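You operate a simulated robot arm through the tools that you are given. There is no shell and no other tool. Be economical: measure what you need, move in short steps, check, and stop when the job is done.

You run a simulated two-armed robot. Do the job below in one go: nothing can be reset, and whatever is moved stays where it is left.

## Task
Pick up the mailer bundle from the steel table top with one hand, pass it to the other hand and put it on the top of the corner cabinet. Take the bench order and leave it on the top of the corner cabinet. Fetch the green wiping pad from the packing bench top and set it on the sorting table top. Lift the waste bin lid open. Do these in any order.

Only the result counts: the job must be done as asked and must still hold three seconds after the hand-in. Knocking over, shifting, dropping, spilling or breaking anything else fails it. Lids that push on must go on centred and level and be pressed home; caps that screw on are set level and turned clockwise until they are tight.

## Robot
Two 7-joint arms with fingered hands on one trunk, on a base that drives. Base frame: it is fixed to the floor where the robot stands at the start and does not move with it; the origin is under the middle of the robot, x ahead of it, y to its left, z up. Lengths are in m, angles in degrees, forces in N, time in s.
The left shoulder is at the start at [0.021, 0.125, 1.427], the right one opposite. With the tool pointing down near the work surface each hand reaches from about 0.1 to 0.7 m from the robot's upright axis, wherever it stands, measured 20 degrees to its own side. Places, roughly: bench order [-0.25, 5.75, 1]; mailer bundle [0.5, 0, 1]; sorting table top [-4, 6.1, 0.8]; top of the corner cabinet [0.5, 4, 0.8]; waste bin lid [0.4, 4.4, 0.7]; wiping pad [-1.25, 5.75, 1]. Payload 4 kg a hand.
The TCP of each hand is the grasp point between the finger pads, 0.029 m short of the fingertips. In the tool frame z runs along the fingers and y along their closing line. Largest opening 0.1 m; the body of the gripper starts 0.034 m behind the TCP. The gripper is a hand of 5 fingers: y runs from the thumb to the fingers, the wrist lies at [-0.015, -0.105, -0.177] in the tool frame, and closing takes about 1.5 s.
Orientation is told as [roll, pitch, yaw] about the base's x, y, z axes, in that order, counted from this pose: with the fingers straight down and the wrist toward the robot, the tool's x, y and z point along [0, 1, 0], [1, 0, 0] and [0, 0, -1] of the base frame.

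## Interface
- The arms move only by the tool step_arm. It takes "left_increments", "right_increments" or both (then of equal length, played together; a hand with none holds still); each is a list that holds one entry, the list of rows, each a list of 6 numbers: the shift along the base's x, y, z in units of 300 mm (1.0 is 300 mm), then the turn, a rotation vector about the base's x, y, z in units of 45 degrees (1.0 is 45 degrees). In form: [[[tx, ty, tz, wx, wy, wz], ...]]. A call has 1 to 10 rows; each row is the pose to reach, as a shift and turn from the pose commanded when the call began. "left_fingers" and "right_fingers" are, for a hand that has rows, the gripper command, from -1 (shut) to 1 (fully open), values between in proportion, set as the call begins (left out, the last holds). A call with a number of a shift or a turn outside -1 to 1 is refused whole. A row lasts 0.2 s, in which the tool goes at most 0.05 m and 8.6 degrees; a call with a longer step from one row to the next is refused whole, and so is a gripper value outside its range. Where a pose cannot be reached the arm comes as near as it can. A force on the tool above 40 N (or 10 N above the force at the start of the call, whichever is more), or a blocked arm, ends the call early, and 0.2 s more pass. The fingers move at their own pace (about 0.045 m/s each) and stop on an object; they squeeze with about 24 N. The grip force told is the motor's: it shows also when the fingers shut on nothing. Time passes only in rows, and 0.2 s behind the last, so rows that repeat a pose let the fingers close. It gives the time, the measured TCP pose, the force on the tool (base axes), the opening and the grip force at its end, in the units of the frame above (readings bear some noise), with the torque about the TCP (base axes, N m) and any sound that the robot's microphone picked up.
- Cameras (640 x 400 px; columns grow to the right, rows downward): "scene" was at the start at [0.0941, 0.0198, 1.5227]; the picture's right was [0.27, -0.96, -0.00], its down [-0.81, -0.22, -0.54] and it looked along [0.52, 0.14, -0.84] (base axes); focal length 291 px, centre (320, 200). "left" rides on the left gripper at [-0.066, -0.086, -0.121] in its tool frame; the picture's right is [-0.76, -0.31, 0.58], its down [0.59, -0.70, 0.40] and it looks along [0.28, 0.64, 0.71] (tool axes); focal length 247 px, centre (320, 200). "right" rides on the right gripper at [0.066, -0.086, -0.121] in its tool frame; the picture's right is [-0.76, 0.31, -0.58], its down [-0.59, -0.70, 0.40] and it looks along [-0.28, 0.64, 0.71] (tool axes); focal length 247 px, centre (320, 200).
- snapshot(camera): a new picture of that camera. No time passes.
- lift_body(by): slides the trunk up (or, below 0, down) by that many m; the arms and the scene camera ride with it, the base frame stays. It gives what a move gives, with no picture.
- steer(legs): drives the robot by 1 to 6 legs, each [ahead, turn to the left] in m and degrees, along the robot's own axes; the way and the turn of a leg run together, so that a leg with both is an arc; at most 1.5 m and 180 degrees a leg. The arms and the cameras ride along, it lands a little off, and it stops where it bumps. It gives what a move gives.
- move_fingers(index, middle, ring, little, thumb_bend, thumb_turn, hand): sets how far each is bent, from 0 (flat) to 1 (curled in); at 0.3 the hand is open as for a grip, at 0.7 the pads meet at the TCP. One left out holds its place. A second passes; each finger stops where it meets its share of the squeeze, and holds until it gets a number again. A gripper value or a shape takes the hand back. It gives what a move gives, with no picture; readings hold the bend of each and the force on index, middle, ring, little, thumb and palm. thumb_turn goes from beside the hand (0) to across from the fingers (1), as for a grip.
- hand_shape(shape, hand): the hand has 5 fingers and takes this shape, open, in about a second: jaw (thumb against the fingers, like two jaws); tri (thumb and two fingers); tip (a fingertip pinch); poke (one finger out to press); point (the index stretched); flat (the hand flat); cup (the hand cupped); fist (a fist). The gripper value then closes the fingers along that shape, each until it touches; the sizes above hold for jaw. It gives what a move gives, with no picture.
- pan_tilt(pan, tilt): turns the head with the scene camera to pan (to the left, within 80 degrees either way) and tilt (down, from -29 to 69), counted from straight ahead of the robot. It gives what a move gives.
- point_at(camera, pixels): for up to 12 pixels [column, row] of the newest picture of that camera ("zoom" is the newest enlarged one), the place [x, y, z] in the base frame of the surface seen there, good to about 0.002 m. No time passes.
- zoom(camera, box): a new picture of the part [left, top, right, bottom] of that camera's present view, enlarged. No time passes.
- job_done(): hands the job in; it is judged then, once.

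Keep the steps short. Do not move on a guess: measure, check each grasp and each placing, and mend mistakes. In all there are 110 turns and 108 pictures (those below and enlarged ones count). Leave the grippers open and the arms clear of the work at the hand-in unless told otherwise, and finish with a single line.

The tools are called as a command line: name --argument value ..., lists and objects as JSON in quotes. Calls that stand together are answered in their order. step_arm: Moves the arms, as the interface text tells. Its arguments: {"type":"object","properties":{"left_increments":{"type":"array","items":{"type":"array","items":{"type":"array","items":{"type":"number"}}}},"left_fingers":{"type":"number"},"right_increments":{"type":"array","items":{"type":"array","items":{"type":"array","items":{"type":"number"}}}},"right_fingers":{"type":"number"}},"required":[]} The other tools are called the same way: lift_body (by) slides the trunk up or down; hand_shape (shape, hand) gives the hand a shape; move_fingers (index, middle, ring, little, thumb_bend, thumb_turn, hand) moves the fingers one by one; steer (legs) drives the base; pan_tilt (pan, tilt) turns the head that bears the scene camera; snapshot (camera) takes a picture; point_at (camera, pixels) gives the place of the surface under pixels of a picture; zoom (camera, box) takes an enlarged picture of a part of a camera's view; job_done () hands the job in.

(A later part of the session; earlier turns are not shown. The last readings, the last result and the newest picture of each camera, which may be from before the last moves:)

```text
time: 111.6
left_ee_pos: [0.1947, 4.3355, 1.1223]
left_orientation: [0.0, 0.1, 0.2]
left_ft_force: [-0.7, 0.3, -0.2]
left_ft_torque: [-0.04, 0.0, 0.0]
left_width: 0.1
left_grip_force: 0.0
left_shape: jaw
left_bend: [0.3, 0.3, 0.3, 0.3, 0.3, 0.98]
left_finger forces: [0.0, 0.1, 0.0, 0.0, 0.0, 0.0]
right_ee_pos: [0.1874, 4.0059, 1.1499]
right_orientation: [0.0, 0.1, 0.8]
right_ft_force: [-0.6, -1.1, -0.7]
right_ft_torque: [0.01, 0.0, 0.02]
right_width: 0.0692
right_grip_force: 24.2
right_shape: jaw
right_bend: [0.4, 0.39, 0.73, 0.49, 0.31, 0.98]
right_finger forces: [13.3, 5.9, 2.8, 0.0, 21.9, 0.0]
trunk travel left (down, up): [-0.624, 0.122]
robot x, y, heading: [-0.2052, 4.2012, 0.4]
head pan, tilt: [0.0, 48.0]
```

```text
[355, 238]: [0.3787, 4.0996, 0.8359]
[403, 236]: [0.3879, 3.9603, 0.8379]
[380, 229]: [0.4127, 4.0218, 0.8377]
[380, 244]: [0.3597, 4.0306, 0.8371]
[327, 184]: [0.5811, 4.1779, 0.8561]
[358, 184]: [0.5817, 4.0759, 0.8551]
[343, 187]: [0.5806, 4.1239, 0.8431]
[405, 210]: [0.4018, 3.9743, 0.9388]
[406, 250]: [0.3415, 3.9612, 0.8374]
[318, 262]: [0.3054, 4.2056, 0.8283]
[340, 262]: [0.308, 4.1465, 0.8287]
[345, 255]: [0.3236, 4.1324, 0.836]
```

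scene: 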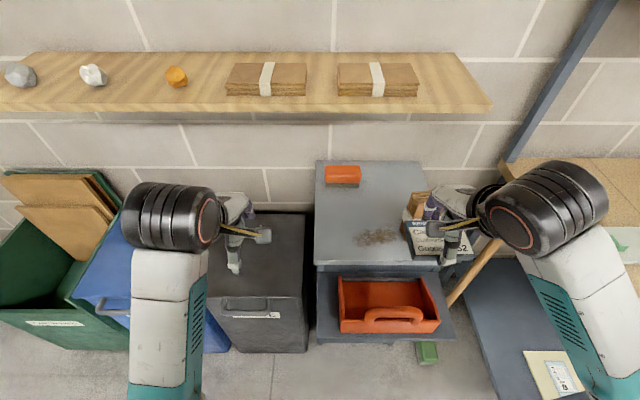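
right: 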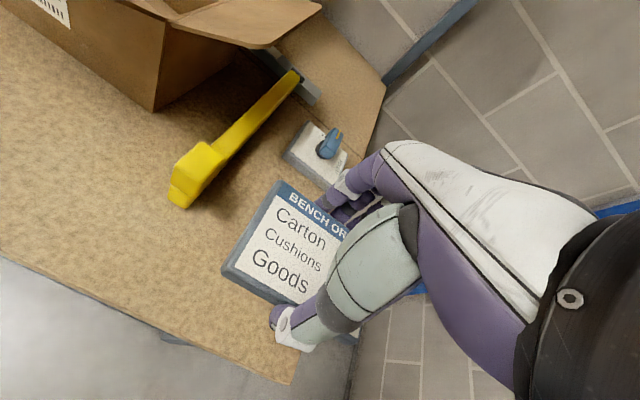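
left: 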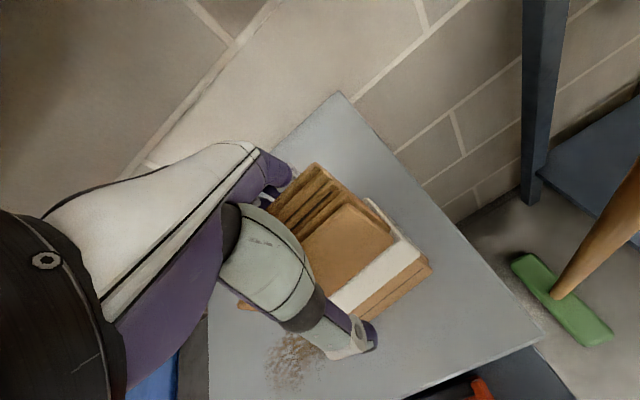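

The free spot is around (0.47, 4.115): behind the stain, in front of the brush (x≥0.58) and left of the bundle. I'll move there at z 0.95, shifting the left hand aside too.

step_arm --right_increments '[[[0, 0.06, -0.12, 0, 0, 0], [0.03, 0.12, -0.24, 0, 0, 0], [0.06, 0.18, -0.36, 0, 0, 0], [0.12, 0.25, -0.48, 0, 0, 0], [0.22, 0.32, -0.58, 0, 0, 0], [0.34, 0.363, -0.667, 0, 0, 0], [0.49, 0.363, -0.667, 0, 0, 0], [0.64, 0.363, -0.667, 0, 0, 0], [0.79, 0.363, -0.667, 0, 0, 0], [0.94, 0.363, -0.667, 0, 0, 0]]]' --left_increments '[[[0, 0.03, 0, 0, 0, 0], [0, 0.06, 0, 0, 0, 0], [0, 0.1, 0, 0, 0, 0], [0, 0.13, 0, 0, 0, 0], [0, 0.16, 0, 0, 0, 0], [0, 0.2, 0, 0, 0, 0], [0, 0.22, 0, 0, 0, 0], [0, 0.24, 0, 0, 0, 0], [0, 0.26, 0, 0, 0, 0], [0, 0.28, 0, 0, 0, 0]]]'

snapshot --camera "scene"

snapshot --camera "right"

```text
time: 113.8
left_ee_pos: [0.1964, 4.4203, 1.1222]
left_orientation: [0.0, 0.2, 0.2]
left_ft_force: [0.3, -0.6, -1.3]
left_ft_torque: [0.0, -0.01, -0.02]
left_width: 0.0998
left_grip_force: 0.2
left_shape: jaw
left_bend: [0.3, 0.3, 0.3, 0.3, 0.3, 0.98]
left_finger forces: [0.0, 0.0, 0.0, 0.0, 0.0, 0.0]
right_ee_pos: [0.4704, 4.1148, 0.9484]
right_orientation: [-0.1, 0.1, 0.9]
right_ft_force: [0.3, -0.1, -2.4]
right_ft_torque: [0.01, 0.04, -0.02]
right_width: 0.0693
right_grip_force: 24.1
right_shape: jaw
right_bend: [0.4, 0.39, 0.73, 0.49, 0.31, 0.98]
right_finger forces: [13.0, 5.8, 2.7, 0.1, 21.8, 0.1]
trunk travel left (down, up): [-0.624, 0.122]
robot x, y, heading: [-0.2039, 4.1949, 0.1]
head pan, tilt: [0.0, 48.0]
```

```text
64 pictures are left
```

scene: 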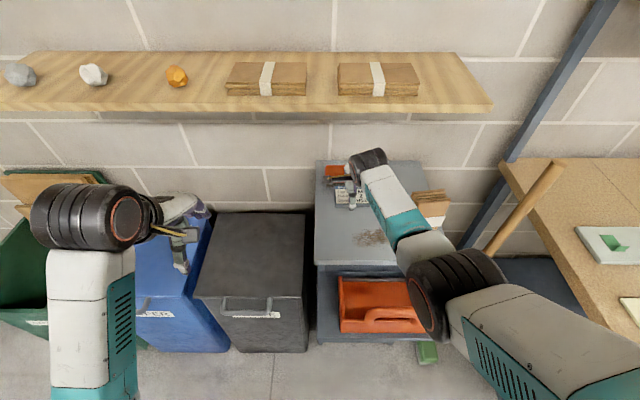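

```text
63 pictures are left
```

right: 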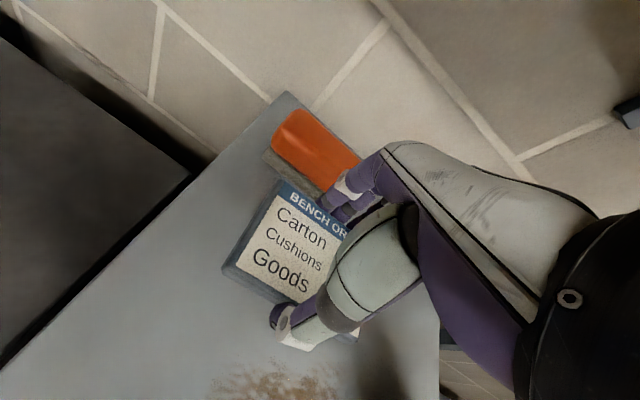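

I'll check the elbow's clearance to the tote and bundle.

point_at --camera "scene" --pixels '[[440, 280], [425, 320], [412, 280], [430, 240], [440, 215], [395, 320], [470, 262]]'

```text
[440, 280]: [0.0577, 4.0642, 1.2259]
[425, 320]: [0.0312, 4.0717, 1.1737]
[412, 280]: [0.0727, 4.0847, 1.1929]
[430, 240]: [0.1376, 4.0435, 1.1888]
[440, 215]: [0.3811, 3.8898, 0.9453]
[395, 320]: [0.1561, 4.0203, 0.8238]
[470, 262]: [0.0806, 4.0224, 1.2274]
```

The elbow is high and clear. Lowering the card onto the top, slowly at the end.

step_arm --right_increments '[[[0, 0, -0.08, 0, 0, 0], [0, 0, -0.16, 0, 0, 0], [0, 0, -0.22, 0, 0, 0], [0, 0, -0.24, 0, 0, 0], [0, 0, -0.25, 0, 0, 0], [0, 0, -0.258, 0, 0, 0]]]'

snapshot --camera "right"

```text
time: 115.2
left_ee_pos: [0.1952, 4.4214, 1.1223]
left_orientation: [0.0, 0.1, 0.2]
left_ft_force: [0.6, -0.1, 0.3]
left_ft_torque: [0.0, -0.01, -0.01]
left_width: 0.0998
left_grip_force: 0.1
left_shape: jaw
left_bend: [0.3, 0.3, 0.3, 0.3, 0.3, 0.98]
left_finger forces: [0.0, 0.0, 0.1, 0.0, 0.1, 0.0]
right_ee_pos: [0.4625, 4.1124, 0.8791]
right_orientation: [0.0, 0.1, 0.9]
right_ft_force: [0.1, 0.0, -1.0]
right_ft_torque: [0.02, -0.02, 0.01]
right_width: 0.0692
right_grip_force: 23.7
right_shape: jaw
right_bend: [0.4, 0.39, 0.73, 0.49, 0.31, 0.98]
right_finger forces: [13.1, 5.8, 2.8, 0.1, 21.7, 0.0]
right hand out of reach, approached as far as the arm can: row 3, 4, 5, 6
trunk travel left (down, up): [-0.624, 0.122]
robot x, y, heading: [-0.2062, 4.198, 0.5]
head pan, tilt: [0.0, 48.0]
```

```text
62 pictures are left
```

right: 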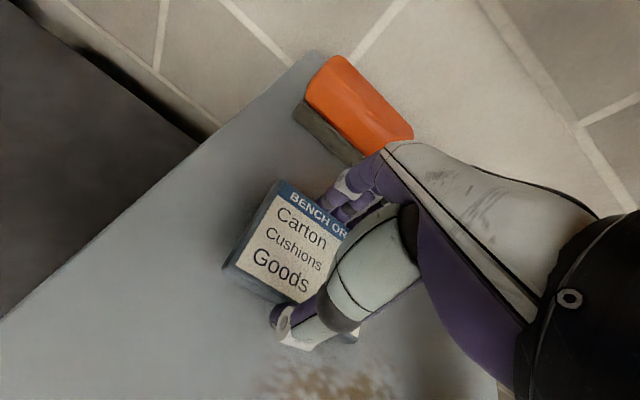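

The arm hit its reach limit with about 8 mm to go. I'll bring the target 2.3 cm nearer so it can get down.

step_arm --right_increments '[[[-0.04, 0, 0.02, 0, 0, 0], [-0.078, 0, 0.015, 0, 0, 0], [-0.078, 0, 0.005, 0, 0, 0], [-0.078, 0, 0, 0, 0, 0]]]'

```text
time: 116.2
left_ee_pos: [0.1952, 4.4216, 1.1224]
left_orientation: [-0.1, 0.1, 0.2]
left_ft_force: [-0.1, -0.1, 0.3]
left_ft_torque: [0.02, 0.0, 0.04]
left_width: 0.1
left_grip_force: 0.0
left_shape: jaw
left_bend: [0.3, 0.3, 0.3, 0.3, 0.3, 0.98]
left_finger forces: [0.0, 0.1, 0.0, 0.0, 0.0, 0.0]
right_ee_pos: [0.4396, 4.1131, 0.8793]
right_orientation: [0.0, 0.0, 0.9]
right_ft_force: [0.1, 0.4, -0.5]
right_ft_torque: [0.02, 0.0, -0.02]
right_width: 0.0694
right_grip_force: 23.9
right_shape: jaw
right_bend: [0.4, 0.39, 0.73, 0.49, 0.31, 0.98]
right_finger forces: [13.1, 5.8, 2.8, 0.0, 21.6, 0.1]
trunk travel left (down, up): [-0.624, 0.122]
robot x, y, heading: [-0.2056, 4.198, 0.4]
head pan, tilt: [0.0, 48.0]
```

step_arm --right_increments '[[[0, 0, -0.01, 0, 0, 0], [0, 0, -0.018, 0, 0, 0], [0, 0, -0.024, 0, 0, 0], [0, 0, -0.028, 0, 0, 0]]]'

```text
time: 117.2
left_ee_pos: [0.1953, 4.4211, 1.1229]
left_orientation: [0.0, 0.0, 0.2]
left_ft_force: [-0.1, 0.5, -0.1]
left_ft_torque: [-0.02, 0.01, 0.01]
left_width: 0.0998
left_grip_force: 0.1
left_shape: jaw
left_bend: [0.3, 0.3, 0.3, 0.3, 0.3, 0.98]
left_finger forces: [0.0, 0.0, 0.0, 0.0, 0.1, 0.0]
right_ee_pos: [0.4397, 4.1141, 0.8699]
right_orientation: [0.0, 0.1, 0.8]
right_ft_force: [-1.0, -0.3, -0.4]
right_ft_torque: [0.01, 0.0, 0.0]
right_width: 0.0694
right_grip_force: 23.6
right_shape: jaw
right_bend: [0.4, 0.39, 0.73, 0.49, 0.31, 0.98]
right_finger forces: [13.1, 5.8, 2.7, 0.0, 21.7, 0.0]
trunk travel left (down, up): [-0.624, 0.122]
robot x, y, heading: [-0.2064, 4.1985, 0.3]
head pan, tilt: [0.0, 48.0]
```

Still no contact at z 0.870. A few millimetres more.

step_arm --right_increments '[[[0, 0, -0.006, 0, 0, 0], [0, 0, -0.012, 0, 0, 0], [0, 0, -0.018, 0, 0, 0]]]'

```text
time: 118.0
left_ee_pos: [0.1928, 4.4221, 1.1237]
left_orientation: [0.0, 0.1, 0.2]
left_ft_force: [0.0, -0.2, 0.1]
left_ft_torque: [0.02, 0.0, -0.01]
left_width: 0.1001
left_grip_force: 0.1
left_shape: jaw
left_bend: [0.3, 0.3, 0.3, 0.3, 0.3, 0.98]
left_finger forces: [0.0, 0.0, 0.0, 0.1, 0.0, 0.0]
right_ee_pos: [0.4409, 4.1136, 0.8698]
right_orientation: [0.0, -0.3, 0.9]
right_ft_force: [-3.5, -1.3, 22.2]
right_ft_torque: [0.03, 1.27, 0.09]
right_width: 0.0687
right_grip_force: 24.6
right_shape: jaw
right_bend: [0.4, 0.39, 0.74, 0.49, 0.3, 0.99]
right_finger forces: [11.9, 5.7, 3.0, 0.1, 42.9, 0.0]
trunk travel left (down, up): [-0.624, 0.122]
robot x, y, heading: [-0.2072, 4.199, 0.3]
head pan, tilt: [0.0, 48.0]
```

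Contact. I'll ease back up 4 mm, open, and then lift away.

step_arm --right_increments '[[[0, 0, 0.014, 0, 0, 0], [0, 0, 0.014, 0, 0, 0]]]'

step_arm --right_increments '[[[0, 0, 0, 0, 0, 0], [0, 0, 0, 0, 0, 0], [0, 0, 0, 0, 0, 0], [0, 0, 0, 0, 0, 0], [0, 0, 0, 0, 0, 0]]]' --right_fingers 1

snapshot --camera "right"

```text
time: 118.6
left_ee_pos: [0.1948, 4.4216, 1.1218]
left_orientation: [0.0, 0.1, 0.1]
left_ft_force: [0.0, 0.0, -0.5]
left_ft_torque: [-0.01, 0.0, 0.01]
left_width: 0.1002
left_grip_force: 0.0
left_shape: jaw
left_bend: [0.3, 0.3, 0.3, 0.3, 0.3, 0.98]
left_finger forces: [0.0, 0.0, 0.1, 0.0, 0.0, 0.0]
right_ee_pos: [0.4382, 4.1129, 0.8691]
right_orientation: [0.0, 0.2, 0.9]
right_ft_force: [2.0, 0.1, 7.7]
right_ft_torque: [-0.02, 0.06, -0.01]
right_width: 0.0691
right_grip_force: 24.1
right_shape: jaw
right_bend: [0.4, 0.39, 0.73, 0.49, 0.31, 0.99]
right_finger forces: [13.8, 9.4, 3.1, 0.0, 27.4, 0.1]
trunk travel left (down, up): [-0.624, 0.122]
robot x, y, heading: [-0.2079, 4.1969, 0.5]
head pan, tilt: [0.0, 48.0]
```

```text
time: 119.8
left_ee_pos: [0.1948, 4.4203, 1.1218]
left_orientation: [0.0, 0.2, 0.2]
left_ft_force: [0.1, 0.2, -0.5]
left_ft_torque: [0.01, 0.0, 0.01]
left_width: 0.1002
left_grip_force: 0.0
left_shape: jaw
left_bend: [0.3, 0.3, 0.3, 0.3, 0.3, 0.98]
left_finger forces: [0.0, 0.0, 0.1, 0.1, 0.0, 0.0]
right_ee_pos: [0.4382, 4.1129, 0.8698]
right_orientation: [0.0, 0.1, 0.9]
right_ft_force: [0.3, 1.2, -0.1]
right_ft_torque: [-0.02, -0.05, -0.01]
right_width: 0.0999
right_grip_force: 0.1
right_shape: jaw
right_bend: [0.3, 0.3, 0.3, 0.3, 0.3, 0.98]
right_finger forces: [0.0, 0.1, 0.0, 0.0, 0.0, 0.0]
trunk travel left (down, up): [-0.624, 0.122]
robot x, y, heading: [-0.2052, 4.2008, 0.3]
head pan, tilt: [0.0, 48.0]
```

```text
61 pictures are left
```

right: 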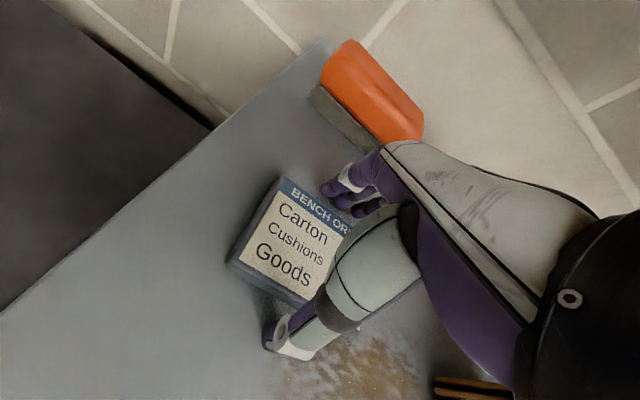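

Released. I'll lift straight up and withdraw the right hand.

step_arm --right_increments '[[[0, 0, 0.1, 0, 0, 0], [0, 0, 0.2, 0, 0, 0], [0, 0, 0.3, 0, 0, 0], [-0.12, 0, 0.36, 0, 0, 0], [-0.26, -0.02, 0.42, 0, 0, 0], [-0.4, -0.04, 0.48, 0, 0, 0], [-0.54, -0.08, 0.54, 0, 0, 0], [-0.66, -0.14, 0.62, 0, 0, 0], [-0.76, -0.2, 0.72, 0, 0, 0], [-0.82, -0.28, 0.82, 0, 0, 0]]]'

snapshot --camera "scene"

```text
time: 122.0
left_ee_pos: [0.1951, 4.4211, 1.1219]
left_orientation: [0.0, 0.0, 0.2]
left_ft_force: [-0.1, -0.1, -0.1]
left_ft_torque: [0.0, 0.01, 0.03]
left_width: 0.0999
left_grip_force: 0.1
left_shape: jaw
left_bend: [0.3, 0.3, 0.3, 0.3, 0.3, 0.98]
left_finger forces: [0.0, 0.1, 0.0, 0.1, 0.0, 0.1]
right_ee_pos: [0.1907, 4.0297, 1.1163]
right_orientation: [0.0, 0.1, 0.9]
right_ft_force: [-0.2, -1.4, 0.2]
right_ft_torque: [0.0, 0.0, 0.01]
right_width: 0.1
right_grip_force: 0.1
right_shape: jaw
right_bend: [0.3, 0.3, 0.3, 0.3, 0.3, 0.98]
right_finger forces: [0.0, 0.0, 0.0, 0.0, 0.0, 0.0]
trunk travel left (down, up): [-0.624, 0.122]
robot x, y, heading: [-0.2064, 4.2005, 0.3]
head pan, tilt: [0.0, 48.0]
```

```text
60 pictures are left
```

scene: 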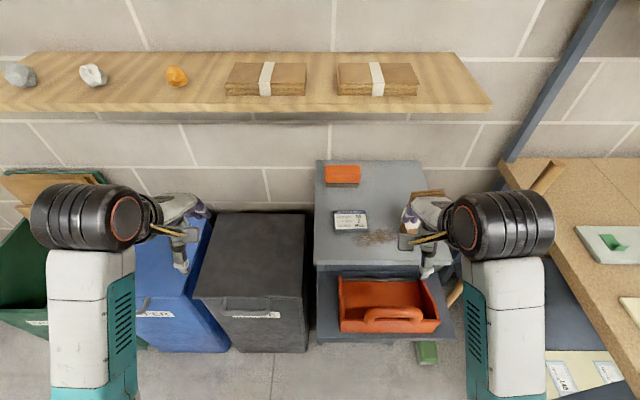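

The order lies flat on the top. Now the waste bin lid: look closely at its handle and edges.

zoom --camera "scene" --box '[180, 200, 330, 360]'

point_at --camera "scene" --pixels '[[228, 302], [248, 300], [268, 302], [228, 310], [248, 309], [197, 293], [300, 295], [220, 214], [305, 214], [248, 285], [245, 240], [248, 316]]'

```text
2.50 times, centred on (255, 280) of scene
```

zoom: 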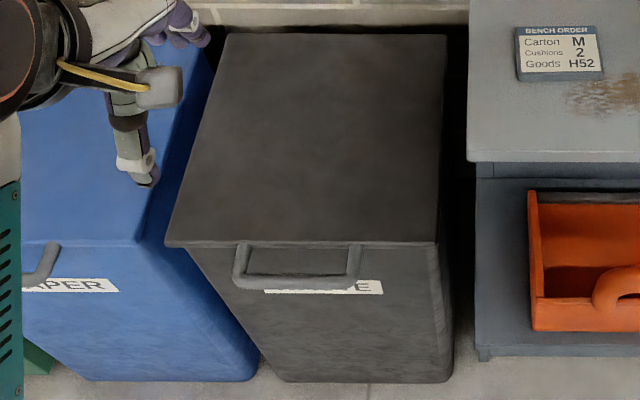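

```text
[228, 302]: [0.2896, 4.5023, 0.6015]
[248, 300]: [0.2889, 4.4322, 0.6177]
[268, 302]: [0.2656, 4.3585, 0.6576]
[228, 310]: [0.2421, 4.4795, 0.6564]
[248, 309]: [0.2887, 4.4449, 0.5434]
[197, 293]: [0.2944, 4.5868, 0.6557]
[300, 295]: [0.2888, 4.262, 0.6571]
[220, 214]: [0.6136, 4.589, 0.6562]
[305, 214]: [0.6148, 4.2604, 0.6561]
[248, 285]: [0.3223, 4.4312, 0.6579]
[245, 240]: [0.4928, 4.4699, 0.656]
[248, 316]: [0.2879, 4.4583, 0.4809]
```

The lid spans x 0.29–0.615 with its hinge at the back. The handle bar is at x≈0.243, y 4.36–4.49, z 0.656. The plan is to cage the bar loosely with the left hand, fingers pointing forward and slightly down, and follow its arc up. First I'll pitch the left hand and raise the right out of the way.

step_arm --left_increments '[[[-0.05, 0, 0, 0, -0.18, 0], [-0.1, 0, 0, 0, -0.36, 0], [-0.15, 0, 0, 0, -0.54, 0], [-0.2, 0, 0, 0, -0.72, 0], [-0.25, 0, 0, 0, -0.9, 0], [-0.25, 0, 0, 0, -1, 0]]]' --right_increments '[[[-0.03, 0, 0.09, 0, 0, 0], [-0.06, 0, 0.18, 0, 0, 0], [-0.09, -0.02, 0.27, 0, 0, 0], [-0.1, -0.04, 0.36, 0, 0, 0], [-0.1, -0.06, 0.45, 0, 0, 0], [-0.1, -0.08, 0.53, 0, 0, 0]]]'

step_arm --left_increments '[[[0, 0, 0, 0, -0.17, 0], [0, 0, 0, 0, -0.3, 0], [0, 0, 0, 0, -0.333, 0]]]'

```text
time: 123.4
left_ee_pos: [0.1204, 4.4216, 1.1223]
left_orientation: [-0.3, -44.9, 0.2]
left_ft_force: [-0.1, 0.3, 0.2]
left_ft_torque: [0.02, 0.01, 0.01]
left_width: 0.0999
left_grip_force: 0.1
left_shape: jaw
left_bend: [0.3, 0.3, 0.3, 0.3, 0.3, 0.98]
left_finger forces: [0.0, 0.0, 0.1, 0.0, 0.1, 0.0]
left hand out of reach, approached as far as the arm can: row 3, 4
right_ee_pos: [0.1847, 4.0015, 1.2769]
right_orientation: [0.0, 0.2, 0.9]
right_ft_force: [-0.2, -0.4, 0.0]
right_ft_torque: [0.02, 0.01, -0.02]
right_width: 0.1001
right_grip_force: 0.1
right_shape: jaw
right_bend: [0.3, 0.3, 0.3, 0.3, 0.3, 0.98]
right_finger forces: [0.0, 0.0, 0.0, 0.0, 0.0, 0.0]
right hand out of reach, approached as far as the arm can: row 3, 4, 5, 6
trunk travel left (down, up): [-0.624, 0.122]
robot x, y, heading: [-0.2036, 4.1952, 0.4]
head pan, tilt: [0.0, 48.0]
```

```text
time: 124.2
left_ee_pos: [0.1205, 4.4204, 1.1223]
left_orientation: [-0.2, -59.9, 0.3]
left_ft_force: [-0.1, 0.8, 1.3]
left_ft_torque: [-0.03, 0.0, 0.0]
left_width: 0.1002
left_grip_force: 0.2
left_shape: jaw
left_bend: [0.3, 0.3, 0.3, 0.3, 0.3, 0.98]
left_finger forces: [0.0, 0.0, 0.1, 0.0, 0.1, 0.0]
right_ee_pos: [0.1829, 4.0006, 1.2774]
right_orientation: [0.0, 0.2, 0.9]
right_ft_force: [-0.2, 0.2, -0.3]
right_ft_torque: [0.0, 0.02, 0.01]
right_width: 0.0998
right_grip_force: 0.0
right_shape: jaw
right_bend: [0.3, 0.3, 0.3, 0.3, 0.3, 0.98]
right_finger forces: [0.1, 0.0, 0.0, 0.0, 0.0, 0.0]
trunk travel left (down, up): [-0.624, 0.122]
robot x, y, heading: [-0.204, 4.1968, 0.5]
head pan, tilt: [0.0, 48.0]
```

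Lowering the trunk 0.25 m, then nudging forward 4 cm.

lift_body --by -0.25

steer --legs '[[0.04, 0]]'

pan_tilt --pan 20 --tilt 52

snapshot --camera "scene"

snapshot --camera "left"

```text
time: 126.8
left_ee_pos: [0.1211, 4.4207, 0.8731]
left_orientation: [-0.3, -59.8, 0.4]
left_ft_force: [-1.2, 0.3, 0.6]
left_ft_torque: [0.03, 0.0, -0.02]
left_width: 0.1
left_grip_force: 0.0
left_shape: jaw
left_bend: [0.3, 0.3, 0.3, 0.3, 0.3, 0.98]
left_finger forces: [0.0, 0.1, 0.0, 0.0, 0.0, 0.1]
right_ee_pos: [0.196, 4.0043, 1.0046]
right_orientation: [0.0, 3.6, 0.9]
right_ft_force: [-0.4, 0.0, -0.4]
right_ft_torque: [-0.02, -0.01, -0.02]
right_width: 0.0995
right_grip_force: 0.1
right_shape: jaw
right_bend: [0.3, 0.3, 0.3, 0.3, 0.3, 0.98]
right_finger forces: [0.1, 0.0, 0.0, 0.0, 0.0, 0.0]
trunk travel left (down, up): [-0.374, 0.372]
robot x, y, heading: [-0.2046, 4.1961, 0.3]
head pan, tilt: [0.0, 48.0]
```

```text
time: 127.7
left_ee_pos: [0.159, 4.4218, 0.8718]
left_orientation: [-0.2, -59.7, 0.4]
left_ft_force: [-0.8, -0.6, -0.1]
left_ft_torque: [-0.02, 0.03, -0.03]
left_width: 0.0999
left_grip_force: 0.0
left_shape: jaw
left_bend: [0.3, 0.3, 0.3, 0.3, 0.3, 0.98]
left_finger forces: [0.0, 0.0, 0.0, 0.0, 0.1, 0.0]
right_ee_pos: [0.2351, 4.0039, 1.0055]
right_orientation: [-0.1, 3.6, 1.0]
right_ft_force: [0.6, -0.1, -0.1]
right_ft_torque: [0.0, 0.04, -0.01]
right_width: 0.0999
right_grip_force: 0.1
right_shape: jaw
right_bend: [0.3, 0.3, 0.3, 0.3, 0.3, 0.98]
right_finger forces: [0.0, 0.0, 0.0, 0.1, 0.1, 0.0]
trunk travel left (down, up): [-0.374, 0.372]
robot x, y, heading: [-0.1635, 4.195, 0.4]
head pan, tilt: [0.0, 48.0]
```

```text
time: 128.5
left_ee_pos: [0.1604, 4.4209, 0.8724]
left_orientation: [-0.4, -59.9, 0.5]
left_ft_force: [-0.5, -0.8, 1.1]
left_ft_torque: [0.02, 0.02, 0.0]
left_width: 0.1
left_grip_force: 0.1
left_shape: jaw
left_bend: [0.3, 0.3, 0.3, 0.3, 0.3, 0.98]
left_finger forces: [0.1, 0.1, 0.0, 0.0, 0.0, 0.0]
right_ee_pos: [0.2338, 4.004, 1.0049]
right_orientation: [0.0, 3.6, 1.0]
right_ft_force: [-0.4, -0.5, -0.1]
right_ft_torque: [0.02, 0.0, 0.01]
right_width: 0.1
right_grip_force: 0.1
right_shape: jaw
right_bend: [0.3, 0.3, 0.3, 0.3, 0.3, 0.98]
right_finger forces: [0.1, 0.0, 0.0, 0.0, 0.0, 0.1]
trunk travel left (down, up): [-0.374, 0.372]
robot x, y, heading: [-0.1678, 4.1966, 0.3]
head pan, tilt: [20.0, 52.0]
```

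```text
58 pictures are left
```

scene: 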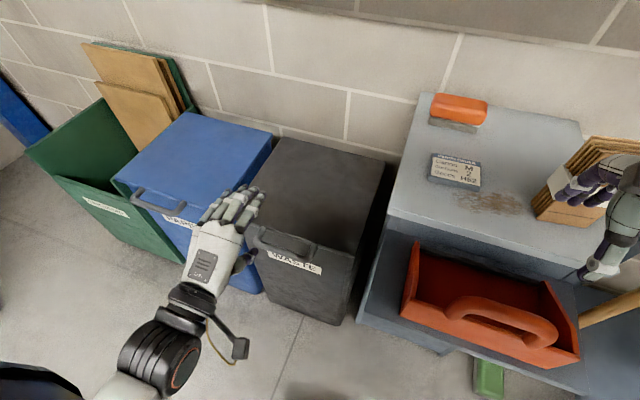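

```text
57 pictures are left
```

left: 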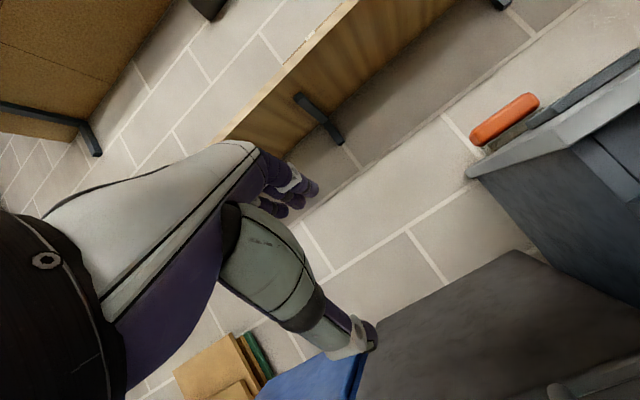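

A clear view of the handle now: measure the bar.

zoom --camera "scene" --box '[230, 200, 350, 300]'

point_at --camera "scene" --pixels '[[262, 228], [255, 240], [270, 248], [285, 253], [300, 258], [310, 262], [314, 248], [285, 245], [290, 235], [320, 265]]'

```text
4.00 times, centred on (290, 250) of scene
```

zoom: 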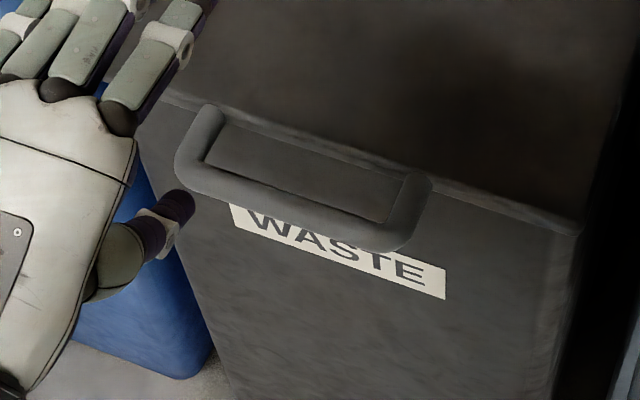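

```text
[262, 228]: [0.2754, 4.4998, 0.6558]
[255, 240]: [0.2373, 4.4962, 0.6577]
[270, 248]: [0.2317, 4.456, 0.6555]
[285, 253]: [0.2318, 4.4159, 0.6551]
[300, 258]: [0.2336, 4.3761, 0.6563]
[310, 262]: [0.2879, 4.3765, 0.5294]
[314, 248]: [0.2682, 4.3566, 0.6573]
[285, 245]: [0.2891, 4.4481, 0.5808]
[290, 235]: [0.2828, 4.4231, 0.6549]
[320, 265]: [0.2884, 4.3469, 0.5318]
```

Bar centre ≈(0.237, y 4.43, z 0.648). I'll go down in front of it to the pre-position (0.150, 4.43, 0.698).

step_arm --left_increments '[[[-0.02, 0.01, -0.12, 0, 0, 0], [-0.035, 0.02, -0.24, 0, 0, 0], [-0.035, 0.03, -0.36, 0, 0, 0], [-0.035, 0.03, -0.48, 0, 0, 0], [-0.035, 0.03, -0.58, 0, 0, 0]]]'

zoom --camera "scene" --box '[180, 180, 380, 320]'

snapshot --camera "left"

```text
time: 129.7
left_ee_pos: [0.1505, 4.4299, 0.6962]
left_orientation: [-0.4, -59.9, 0.5]
left_ft_force: [0.1, -0.2, 1.1]
left_ft_torque: [0.0, -0.03, 0.0]
left_width: 0.0998
left_grip_force: 0.1
left_shape: jaw
left_bend: [0.3, 0.3, 0.3, 0.3, 0.3, 0.98]
left_finger forces: [0.0, 0.0, 0.0, 0.0, 0.0, 0.1]
right_ee_pos: [0.2338, 4.0054, 1.0053]
right_orientation: [0.0, 3.7, 0.9]
right_ft_force: [-0.2, 0.0, -0.9]
right_ft_torque: [-0.05, -0.01, 0.01]
right_width: 0.0999
right_grip_force: 0.1
right_shape: jaw
right_bend: [0.3, 0.3, 0.3, 0.3, 0.3, 0.98]
right_finger forces: [0.1, 0.0, 0.0, 0.0, 0.0, 0.1]
trunk travel left (down, up): [-0.374, 0.372]
robot x, y, heading: [-0.1645, 4.1971, 0.3]
head pan, tilt: [20.0, 52.0]
```

```text
2.86 times, centred on (280, 250) of scene
```

zoom: 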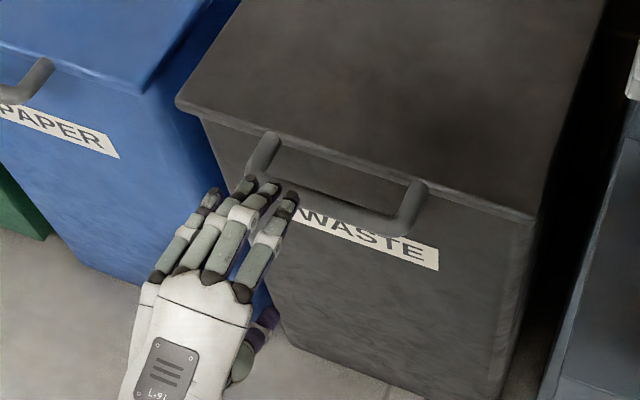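

```text
54 pictures are left
```

left: 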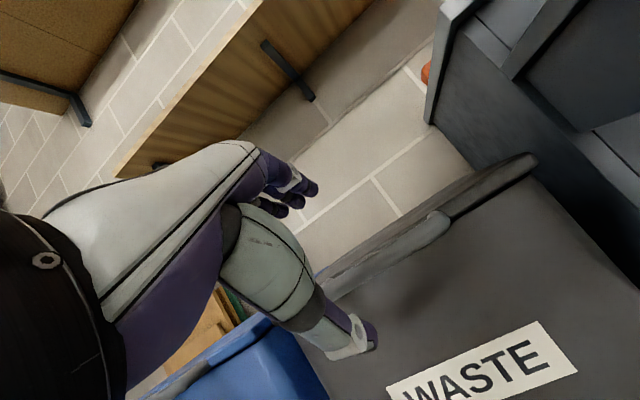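

I'll check the fingertips' y against the bar.

point_at --camera "zoom" --pixels '[[212, 195], [245, 185], [268, 188], [288, 200], [270, 318], [250, 160], [415, 200], [320, 200], [205, 300]]'

```text
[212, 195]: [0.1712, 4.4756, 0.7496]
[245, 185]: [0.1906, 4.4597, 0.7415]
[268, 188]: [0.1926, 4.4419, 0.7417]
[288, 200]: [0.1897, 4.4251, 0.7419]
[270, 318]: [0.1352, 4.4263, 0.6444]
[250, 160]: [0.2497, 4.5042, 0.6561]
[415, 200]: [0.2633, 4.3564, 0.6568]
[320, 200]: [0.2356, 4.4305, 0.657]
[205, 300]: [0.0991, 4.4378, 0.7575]
```

The fingers span y 4.425–4.476 and the bar's inner span is about 4.365–4.495. I'll shift 12 mm right and go in along the finger direction.

step_arm --left_increments '[[[0.05, -0.02, -0.03, 0, 0, 0], [0.1, -0.04, -0.06, 0, 0, 0], [0.15, -0.04, -0.09, 0, 0, 0], [0.2, -0.04, -0.115, 0, 0, 0], [0.25, -0.04, -0.145, 0, 0, 0], [0.283, -0.04, -0.165, 0, 0, 0]]]'

zoom --camera "scene" --box '[180, 180, 380, 320]'

snapshot --camera "left"

```text
time: 131.1
left_ee_pos: [0.2349, 4.418, 0.6473]
left_orientation: [-0.2, -59.8, 0.4]
left_ft_force: [0.0, 0.1, 0.3]
left_ft_torque: [0.0, -0.02, 0.03]
left_width: 0.0999
left_grip_force: 0.1
left_shape: jaw
left_bend: [0.3, 0.3, 0.3, 0.3, 0.3, 0.98]
left_finger forces: [0.0, 0.1, 0.1, 0.0, 0.0, 0.0]
right_ee_pos: [0.2354, 4.0044, 1.0045]
right_orientation: [0.0, 3.7, 0.9]
right_ft_force: [0.3, 0.4, -0.2]
right_ft_torque: [0.03, -0.02, -0.01]
right_width: 0.0999
right_grip_force: 0.0
right_shape: jaw
right_bend: [0.3, 0.3, 0.3, 0.3, 0.3, 0.98]
right_finger forces: [0.0, 0.0, 0.1, 0.1, 0.0, 0.0]
trunk travel left (down, up): [-0.374, 0.372]
robot x, y, heading: [-0.1644, 4.1981, 0.0]
head pan, tilt: [20.0, 52.0]
```

```text
2.86 times, centred on (280, 250) of scene
```

zoom: 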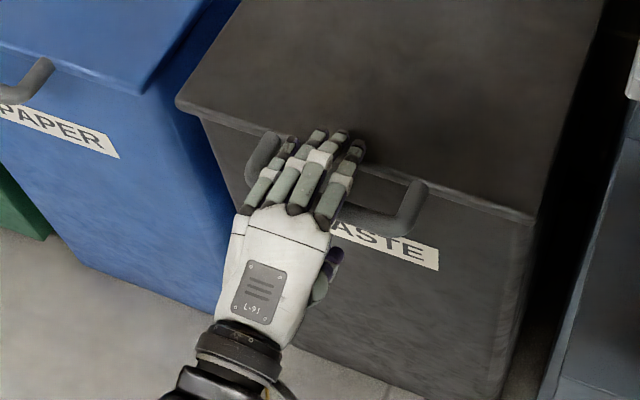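

```text
52 pictures are left
```

left: 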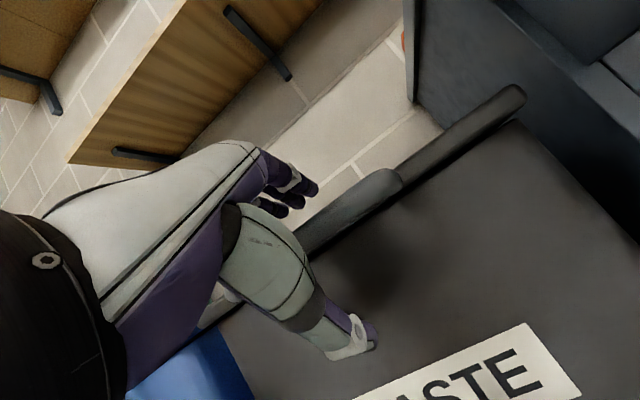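

The bar is between fingers and thumb. I'll close partly to a loose cage (about 33 mm).

step_arm --left_increments '[[[0, 0, 0, 0, 0, 0], [0, 0, 0, 0, 0, 0], [0, 0, 0, 0, 0, 0], [0, 0, 0, 0, 0, 0], [0, 0, 0, 0, 0, 0], [0, 0, 0, 0, 0, 0]]]' --left_fingers -0.35

zoom --camera "scene" --box '[180, 180, 380, 320]'

```text
time: 132.5
left_ee_pos: [0.2346, 4.4171, 0.6477]
left_orientation: [-0.3, -59.8, 0.3]
left_ft_force: [0.9, 0.0, -0.6]
left_ft_torque: [-0.03, 0.01, -0.02]
left_width: 0.0329
left_grip_force: 0.0
left_shape: jaw
left_bend: [0.48, 0.51, 0.75, 0.54, 0.44, 1.0]
left_finger forces: [0.0, 0.0, 0.0, 0.0, 0.1, 0.1]
right_ee_pos: [0.2358, 4.0037, 1.0056]
right_orientation: [0.0, 3.6, 1.0]
right_ft_force: [-0.2, -0.6, 0.3]
right_ft_torque: [0.02, -0.01, -0.02]
right_width: 0.0998
right_grip_force: 0.1
right_shape: jaw
right_bend: [0.3, 0.3, 0.3, 0.3, 0.3, 0.98]
right_finger forces: [0.0, 0.0, 0.0, 0.0, 0.0, 0.0]
trunk travel left (down, up): [-0.374, 0.372]
robot x, y, heading: [-0.1624, 4.1949, 0.5]
head pan, tilt: [20.0, 52.0]
```

```text
2.86 times, centred on (280, 250) of scene
```

zoom: 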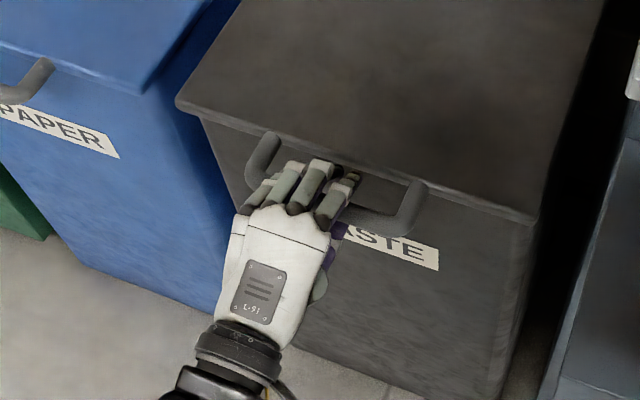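

Caged. Now raise along the hinge arc (radius ≈0.378, hinge x≈0.615), first 20°.

step_arm --left_increments '[[[0.003, 0, 0.088, 0, 0, 0], [0.012, 0, 0.175, 0, 0, 0], [0.028, 0, 0.262, 0, 0, 0], [0.049, 0, 0.347, 0, 0, 0], [0.076, 0, 0.431, 0, 0, 0]]]'

snapshot --camera "scene"

```text
time: 133.7
left_ee_pos: [0.2572, 4.4174, 0.7793]
left_orientation: [-0.3, -59.8, 0.4]
left_ft_force: [-0.9, 0.0, -1.5]
left_ft_torque: [-0.03, 0.03, -0.02]
left_width: 0.034
left_grip_force: 0.1
left_shape: jaw
left_bend: [0.48, 0.51, 0.75, 0.54, 0.46, 1.0]
left_finger forces: [0.1, 0.1, 0.0, 0.0, 1.6, 0.0]
right_ee_pos: [0.2352, 4.005, 1.0043]
right_orientation: [0.0, 3.6, 0.9]
right_ft_force: [1.0, 0.0, -0.5]
right_ft_torque: [-0.01, 0.02, 0.01]
right_width: 0.0999
right_grip_force: 0.0
right_shape: jaw
right_bend: [0.3, 0.3, 0.3, 0.3, 0.3, 0.98]
right_finger forces: [0.1, 0.0, 0.0, 0.0, 0.1, 0.0]
trunk travel left (down, up): [-0.374, 0.372]
robot x, y, heading: [-0.1656, 4.1954, 0.5]
head pan, tilt: [20.0, 52.0]
```

```text
50 pictures are left
```

scene: 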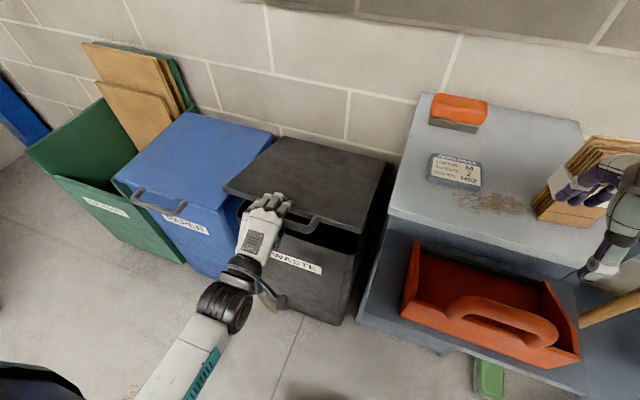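

The lid is rising. I'll continue the arc to 65°.

step_arm --left_increments '[[[0.033, 0, 0.081, 0, 0, 0], [0.071, 0, 0.161, 0, 0, 0], [0.115, 0, 0.237, 0, 0, 0], [0.165, 0, 0.31, 0, 0, 0], [0.219, 0, 0.379, 0, 0, 0], [0.293, 0, 0.46, 0, 0, 0], [0.374, 0, 0.534, 0, 0, 0], [0.461, 0, 0.601, 0, 0, 0], [0.554, 0, 0.66, 0, 0, 0], [0.652, 0, 0.711, 0, 0, 0]]]'

snapshot --camera "scene"

```text
time: 135.9
left_ee_pos: [0.4526, 4.4199, 0.9909]
left_orientation: [-0.3, -59.9, 0.3]
left_ft_force: [-1.1, -0.2, -1.5]
left_ft_torque: [0.03, 0.0, -0.01]
left_width: 0.0331
left_grip_force: 0.1
left_shape: jaw
left_bend: [0.48, 0.51, 0.75, 0.54, 0.45, 1.0]
left_finger forces: [0.0, 0.1, 0.0, 0.0, 1.0, 0.0]
right_ee_pos: [0.2353, 4.0028, 1.0036]
right_orientation: [0.0, 3.7, 1.1]
right_ft_force: [0.2, 0.5, 0.8]
right_ft_torque: [-0.02, 0.02, 0.0]
right_width: 0.1
right_grip_force: 0.0
right_shape: jaw
right_bend: [0.3, 0.3, 0.3, 0.3, 0.3, 0.98]
right_finger forces: [0.0, 0.0, 0.0, 0.0, 0.1, 0.0]
trunk travel left (down, up): [-0.374, 0.372]
robot x, y, heading: [-0.167, 4.1955, 0.3]
head pan, tilt: [20.0, 52.0]
```

```text
49 pictures are left
```

scene: 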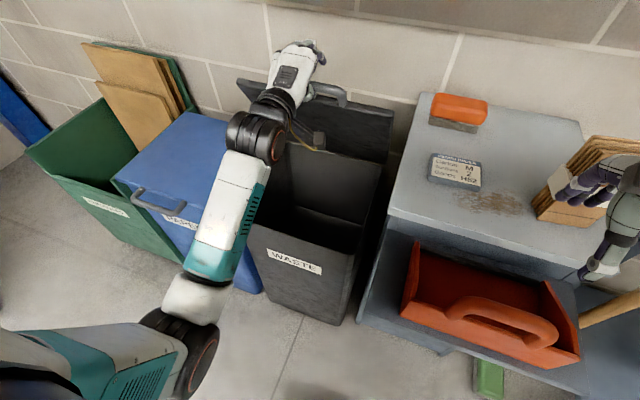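

The lid is at about 65°. Before the last part I'll check the wall shelf and its brackets above.

pan_tilt --pan 20 --tilt 22

snapshot --camera "scene"

```text
time: 136.8
left_ee_pos: [0.4531, 4.4175, 0.9906]
left_orientation: [-0.3, -59.7, 0.4]
left_ft_force: [0.0, 0.3, -1.6]
left_ft_torque: [0.0, -0.04, -0.01]
left_width: 0.0328
left_grip_force: 0.0
left_shape: jaw
left_bend: [0.48, 0.51, 0.75, 0.54, 0.45, 1.0]
left_finger forces: [0.1, 0.0, 0.0, 0.0, 1.4, 0.0]
right_ee_pos: [0.2352, 4.0049, 1.0046]
right_orientation: [0.1, 3.6, 1.0]
right_ft_force: [-0.5, 0.2, 0.1]
right_ft_torque: [0.01, -0.01, 0.02]
right_width: 0.0998
right_grip_force: 0.0
right_shape: jaw
right_bend: [0.3, 0.3, 0.3, 0.3, 0.3, 0.98]
right_finger forces: [0.0, 0.0, 0.0, 0.1, 0.1, 0.1]
trunk travel left (down, up): [-0.374, 0.372]
robot x, y, heading: [-0.1664, 4.1989, 0.6]
head pan, tilt: [20.0, 22.0]
```

```text
48 pictures are left
```

scene: 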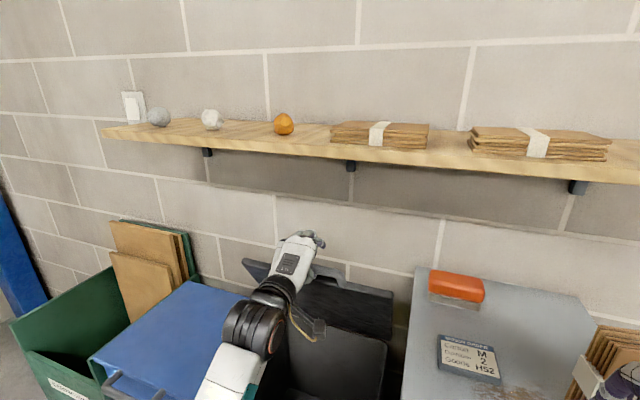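

point_at --camera "scene" --pixels '[[350, 160], [351, 168], [207, 152], [350, 155], [300, 155], [300, 240], [280, 245], [310, 268], [365, 295], [300, 210]]'

```text
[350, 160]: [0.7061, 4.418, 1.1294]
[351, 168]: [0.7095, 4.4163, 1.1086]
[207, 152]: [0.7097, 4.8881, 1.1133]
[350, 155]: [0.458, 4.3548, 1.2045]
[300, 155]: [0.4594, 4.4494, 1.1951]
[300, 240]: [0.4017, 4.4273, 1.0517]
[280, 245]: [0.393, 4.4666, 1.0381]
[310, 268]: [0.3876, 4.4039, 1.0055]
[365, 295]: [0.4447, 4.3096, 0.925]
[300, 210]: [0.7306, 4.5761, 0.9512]
```

Brackets are above z 1.108 at the wall (x 0.71), so there is clearance. I'll continue to about 92°.

step_arm --left_increments '[[[0.101, 0, 0.042, 0, 0, 0], [0.206, 0, 0.075, 0, 0, 0], [0.314, 0, 0.095, 0, 0, 0], [0.423, 0, 0.1, 0, 0, 0], [0.532, 0, 0.1, 0, 0, 0], [0.576, 0, 0.095, 0, 0, 0]]]'

snapshot --camera "scene"

```text
time: 138.2
left_ee_pos: [0.6253, 4.4173, 1.0248]
left_orientation: [-0.3, -60.4, 0.4]
left_ft_force: [-2.4, 1.1, 14.2]
left_ft_torque: [0.03, 0.42, -0.05]
left_width: 0.0281
left_grip_force: 0.0
left_shape: jaw
left_bend: [0.48, 0.51, 0.75, 0.54, 0.76, 1.0]
left_finger forces: [0.0, 0.0, 0.0, 0.0, 14.9, 0.0]
right_ee_pos: [0.2328, 4.0042, 1.0063]
right_orientation: [0.1, 3.4, 1.0]
right_ft_force: [-0.3, 0.4, 1.2]
right_ft_torque: [-0.03, 0.03, 0.01]
right_width: 0.0999
right_grip_force: 0.0
right_shape: jaw
right_bend: [0.3, 0.3, 0.3, 0.3, 0.3, 0.98]
right_finger forces: [0.1, 0.0, 0.1, 0.0, 0.0, 0.0]
trunk travel left (down, up): [-0.374, 0.372]
robot x, y, heading: [-0.1634, 4.1971, 0.6]
head pan, tilt: [20.0, 22.0]
```

```text
47 pictures are left
```

scene: 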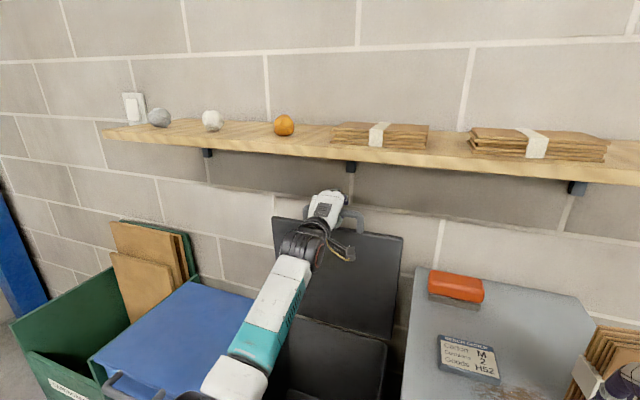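

The thumb presses lightly on the lid edge (14 N). I'll raise 6 mm and push on about 3 cm to go past vertical.

step_arm --left_increments '[[[0.0, 0, 0.02, 0, 0, 0], [0.03, 0, 0.022, 0, 0, 0], [0.06, 0, 0.02, 0, 0, 0], [0.09, 0, 0.018, 0, 0, 0], [0.12, 0, 0.014, 0, 0, 0]]]'

zoom --camera "scene" --box '[240, 150, 440, 300]'

point_at --camera "zoom" --pixels '[[450, 290], [510, 250], [480, 330], [430, 370], [455, 390], [520, 235]]'

```text
time: 139.2
left_ee_pos: [0.6407, 4.4175, 1.0265]
left_orientation: [-0.3, -60.3, 0.4]
left_ft_force: [-37.8, -1.1, 2.7]
left_ft_torque: [0.1, -0.33, -0.32]
left_width: 0.0317
left_grip_force: 0.1
left_shape: jaw
left_bend: [0.48, 0.51, 0.74, 0.54, 0.75, 1.0]
left_finger forces: [0.1, 0.0, 0.1, 0.0, 57.5, 0.0]
right_ee_pos: [0.2298, 4.0034, 1.0066]
right_orientation: [0.0, 3.3, 1.0]
right_ft_force: [0.0, -0.7, -0.3]
right_ft_torque: [-0.03, -0.01, 0.01]
right_width: 0.0998
right_grip_force: 0.1
right_shape: jaw
right_bend: [0.3, 0.3, 0.3, 0.3, 0.3, 0.98]
right_finger forces: [0.1, 0.1, 0.0, 0.0, 0.0, 0.0]
trunk travel left (down, up): [-0.374, 0.372]
robot x, y, heading: [-0.1669, 4.2, 0.4]
head pan, tilt: [20.0, 22.0]
stopped in row 4 (left hand): the force on the tool passed its limit at 52 N (the readings are from after the stop); the commanded pose is now the measured one
```

```text
2.67 times, centred on (340, 225) of scene
```

zoom: 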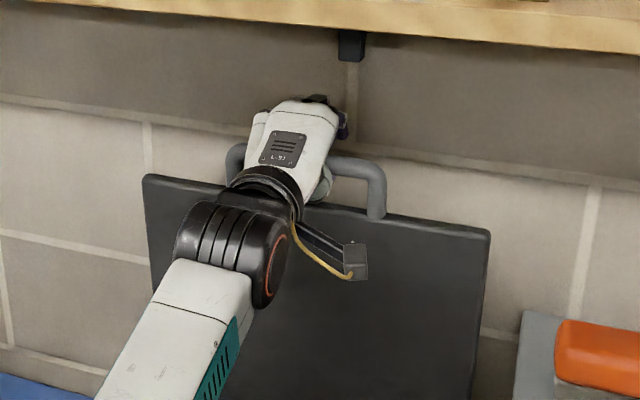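

```text
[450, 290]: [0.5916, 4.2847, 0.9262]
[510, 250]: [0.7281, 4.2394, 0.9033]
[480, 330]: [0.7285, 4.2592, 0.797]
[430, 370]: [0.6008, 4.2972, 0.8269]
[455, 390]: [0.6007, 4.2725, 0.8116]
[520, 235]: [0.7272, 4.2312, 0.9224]
```

The lid underside is about 85° open, and the push met firm resistance, likely the hinge stop. I'll ease off 5 mm, open the fingers and watch whether the lid stays.

step_arm --left_increments '[[[-0.01, 0, 0, 0, 0, 0], [-0.02, 0, 0, 0, 0, 0], [-0.02, 0, 0, 0, 0, 0], [-0.02, 0, 0, 0, 0, 0], [-0.02, 0, 0, 0, 0, 0]]]' --left_fingers 0.3

zoom --camera "scene" --box '[240, 150, 440, 300]'

point_at --camera "zoom" --pixels '[[450, 290], [430, 370], [470, 250], [200, 200]]'

```text
time: 140.4
left_ee_pos: [0.6409, 4.4178, 1.025]
left_orientation: [-0.4, -60.1, 0.5]
left_ft_force: [-9.2, 1.6, 13.1]
left_ft_torque: [0.18, -0.61, -0.31]
left_width: 0.0614
left_grip_force: 0.0
left_shape: jaw
left_bend: [0.41, 0.37, 0.27, 0.43, 0.51, 1.0]
left_finger forces: [0.0, 0.0, 0.0, 0.0, 73.8, 0.0]
right_ee_pos: [0.2328, 4.0033, 1.005]
right_orientation: [0.0, 3.5, 1.1]
right_ft_force: [-0.6, 0.2, -0.3]
right_ft_torque: [-0.01, -0.01, -0.02]
right_width: 0.1001
right_grip_force: 0.0
right_shape: jaw
right_bend: [0.3, 0.3, 0.3, 0.3, 0.3, 0.98]
right_finger forces: [0.1, 0.1, 0.1, 0.1, 0.0, 0.1]
trunk travel left (down, up): [-0.374, 0.372]
robot x, y, heading: [-0.1628, 4.1959, 0.6]
head pan, tilt: [20.0, 22.0]
```

```text
2.67 times, centred on (340, 225) of scene
```

zoom: 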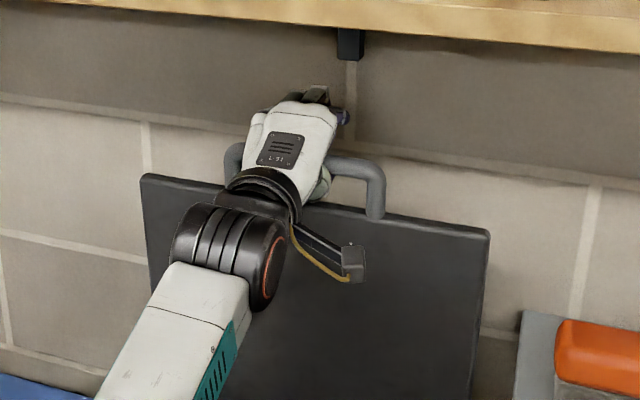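

```text
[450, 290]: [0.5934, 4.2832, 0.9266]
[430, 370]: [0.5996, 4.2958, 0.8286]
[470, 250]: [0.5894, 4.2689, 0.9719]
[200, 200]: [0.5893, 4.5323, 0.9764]
```

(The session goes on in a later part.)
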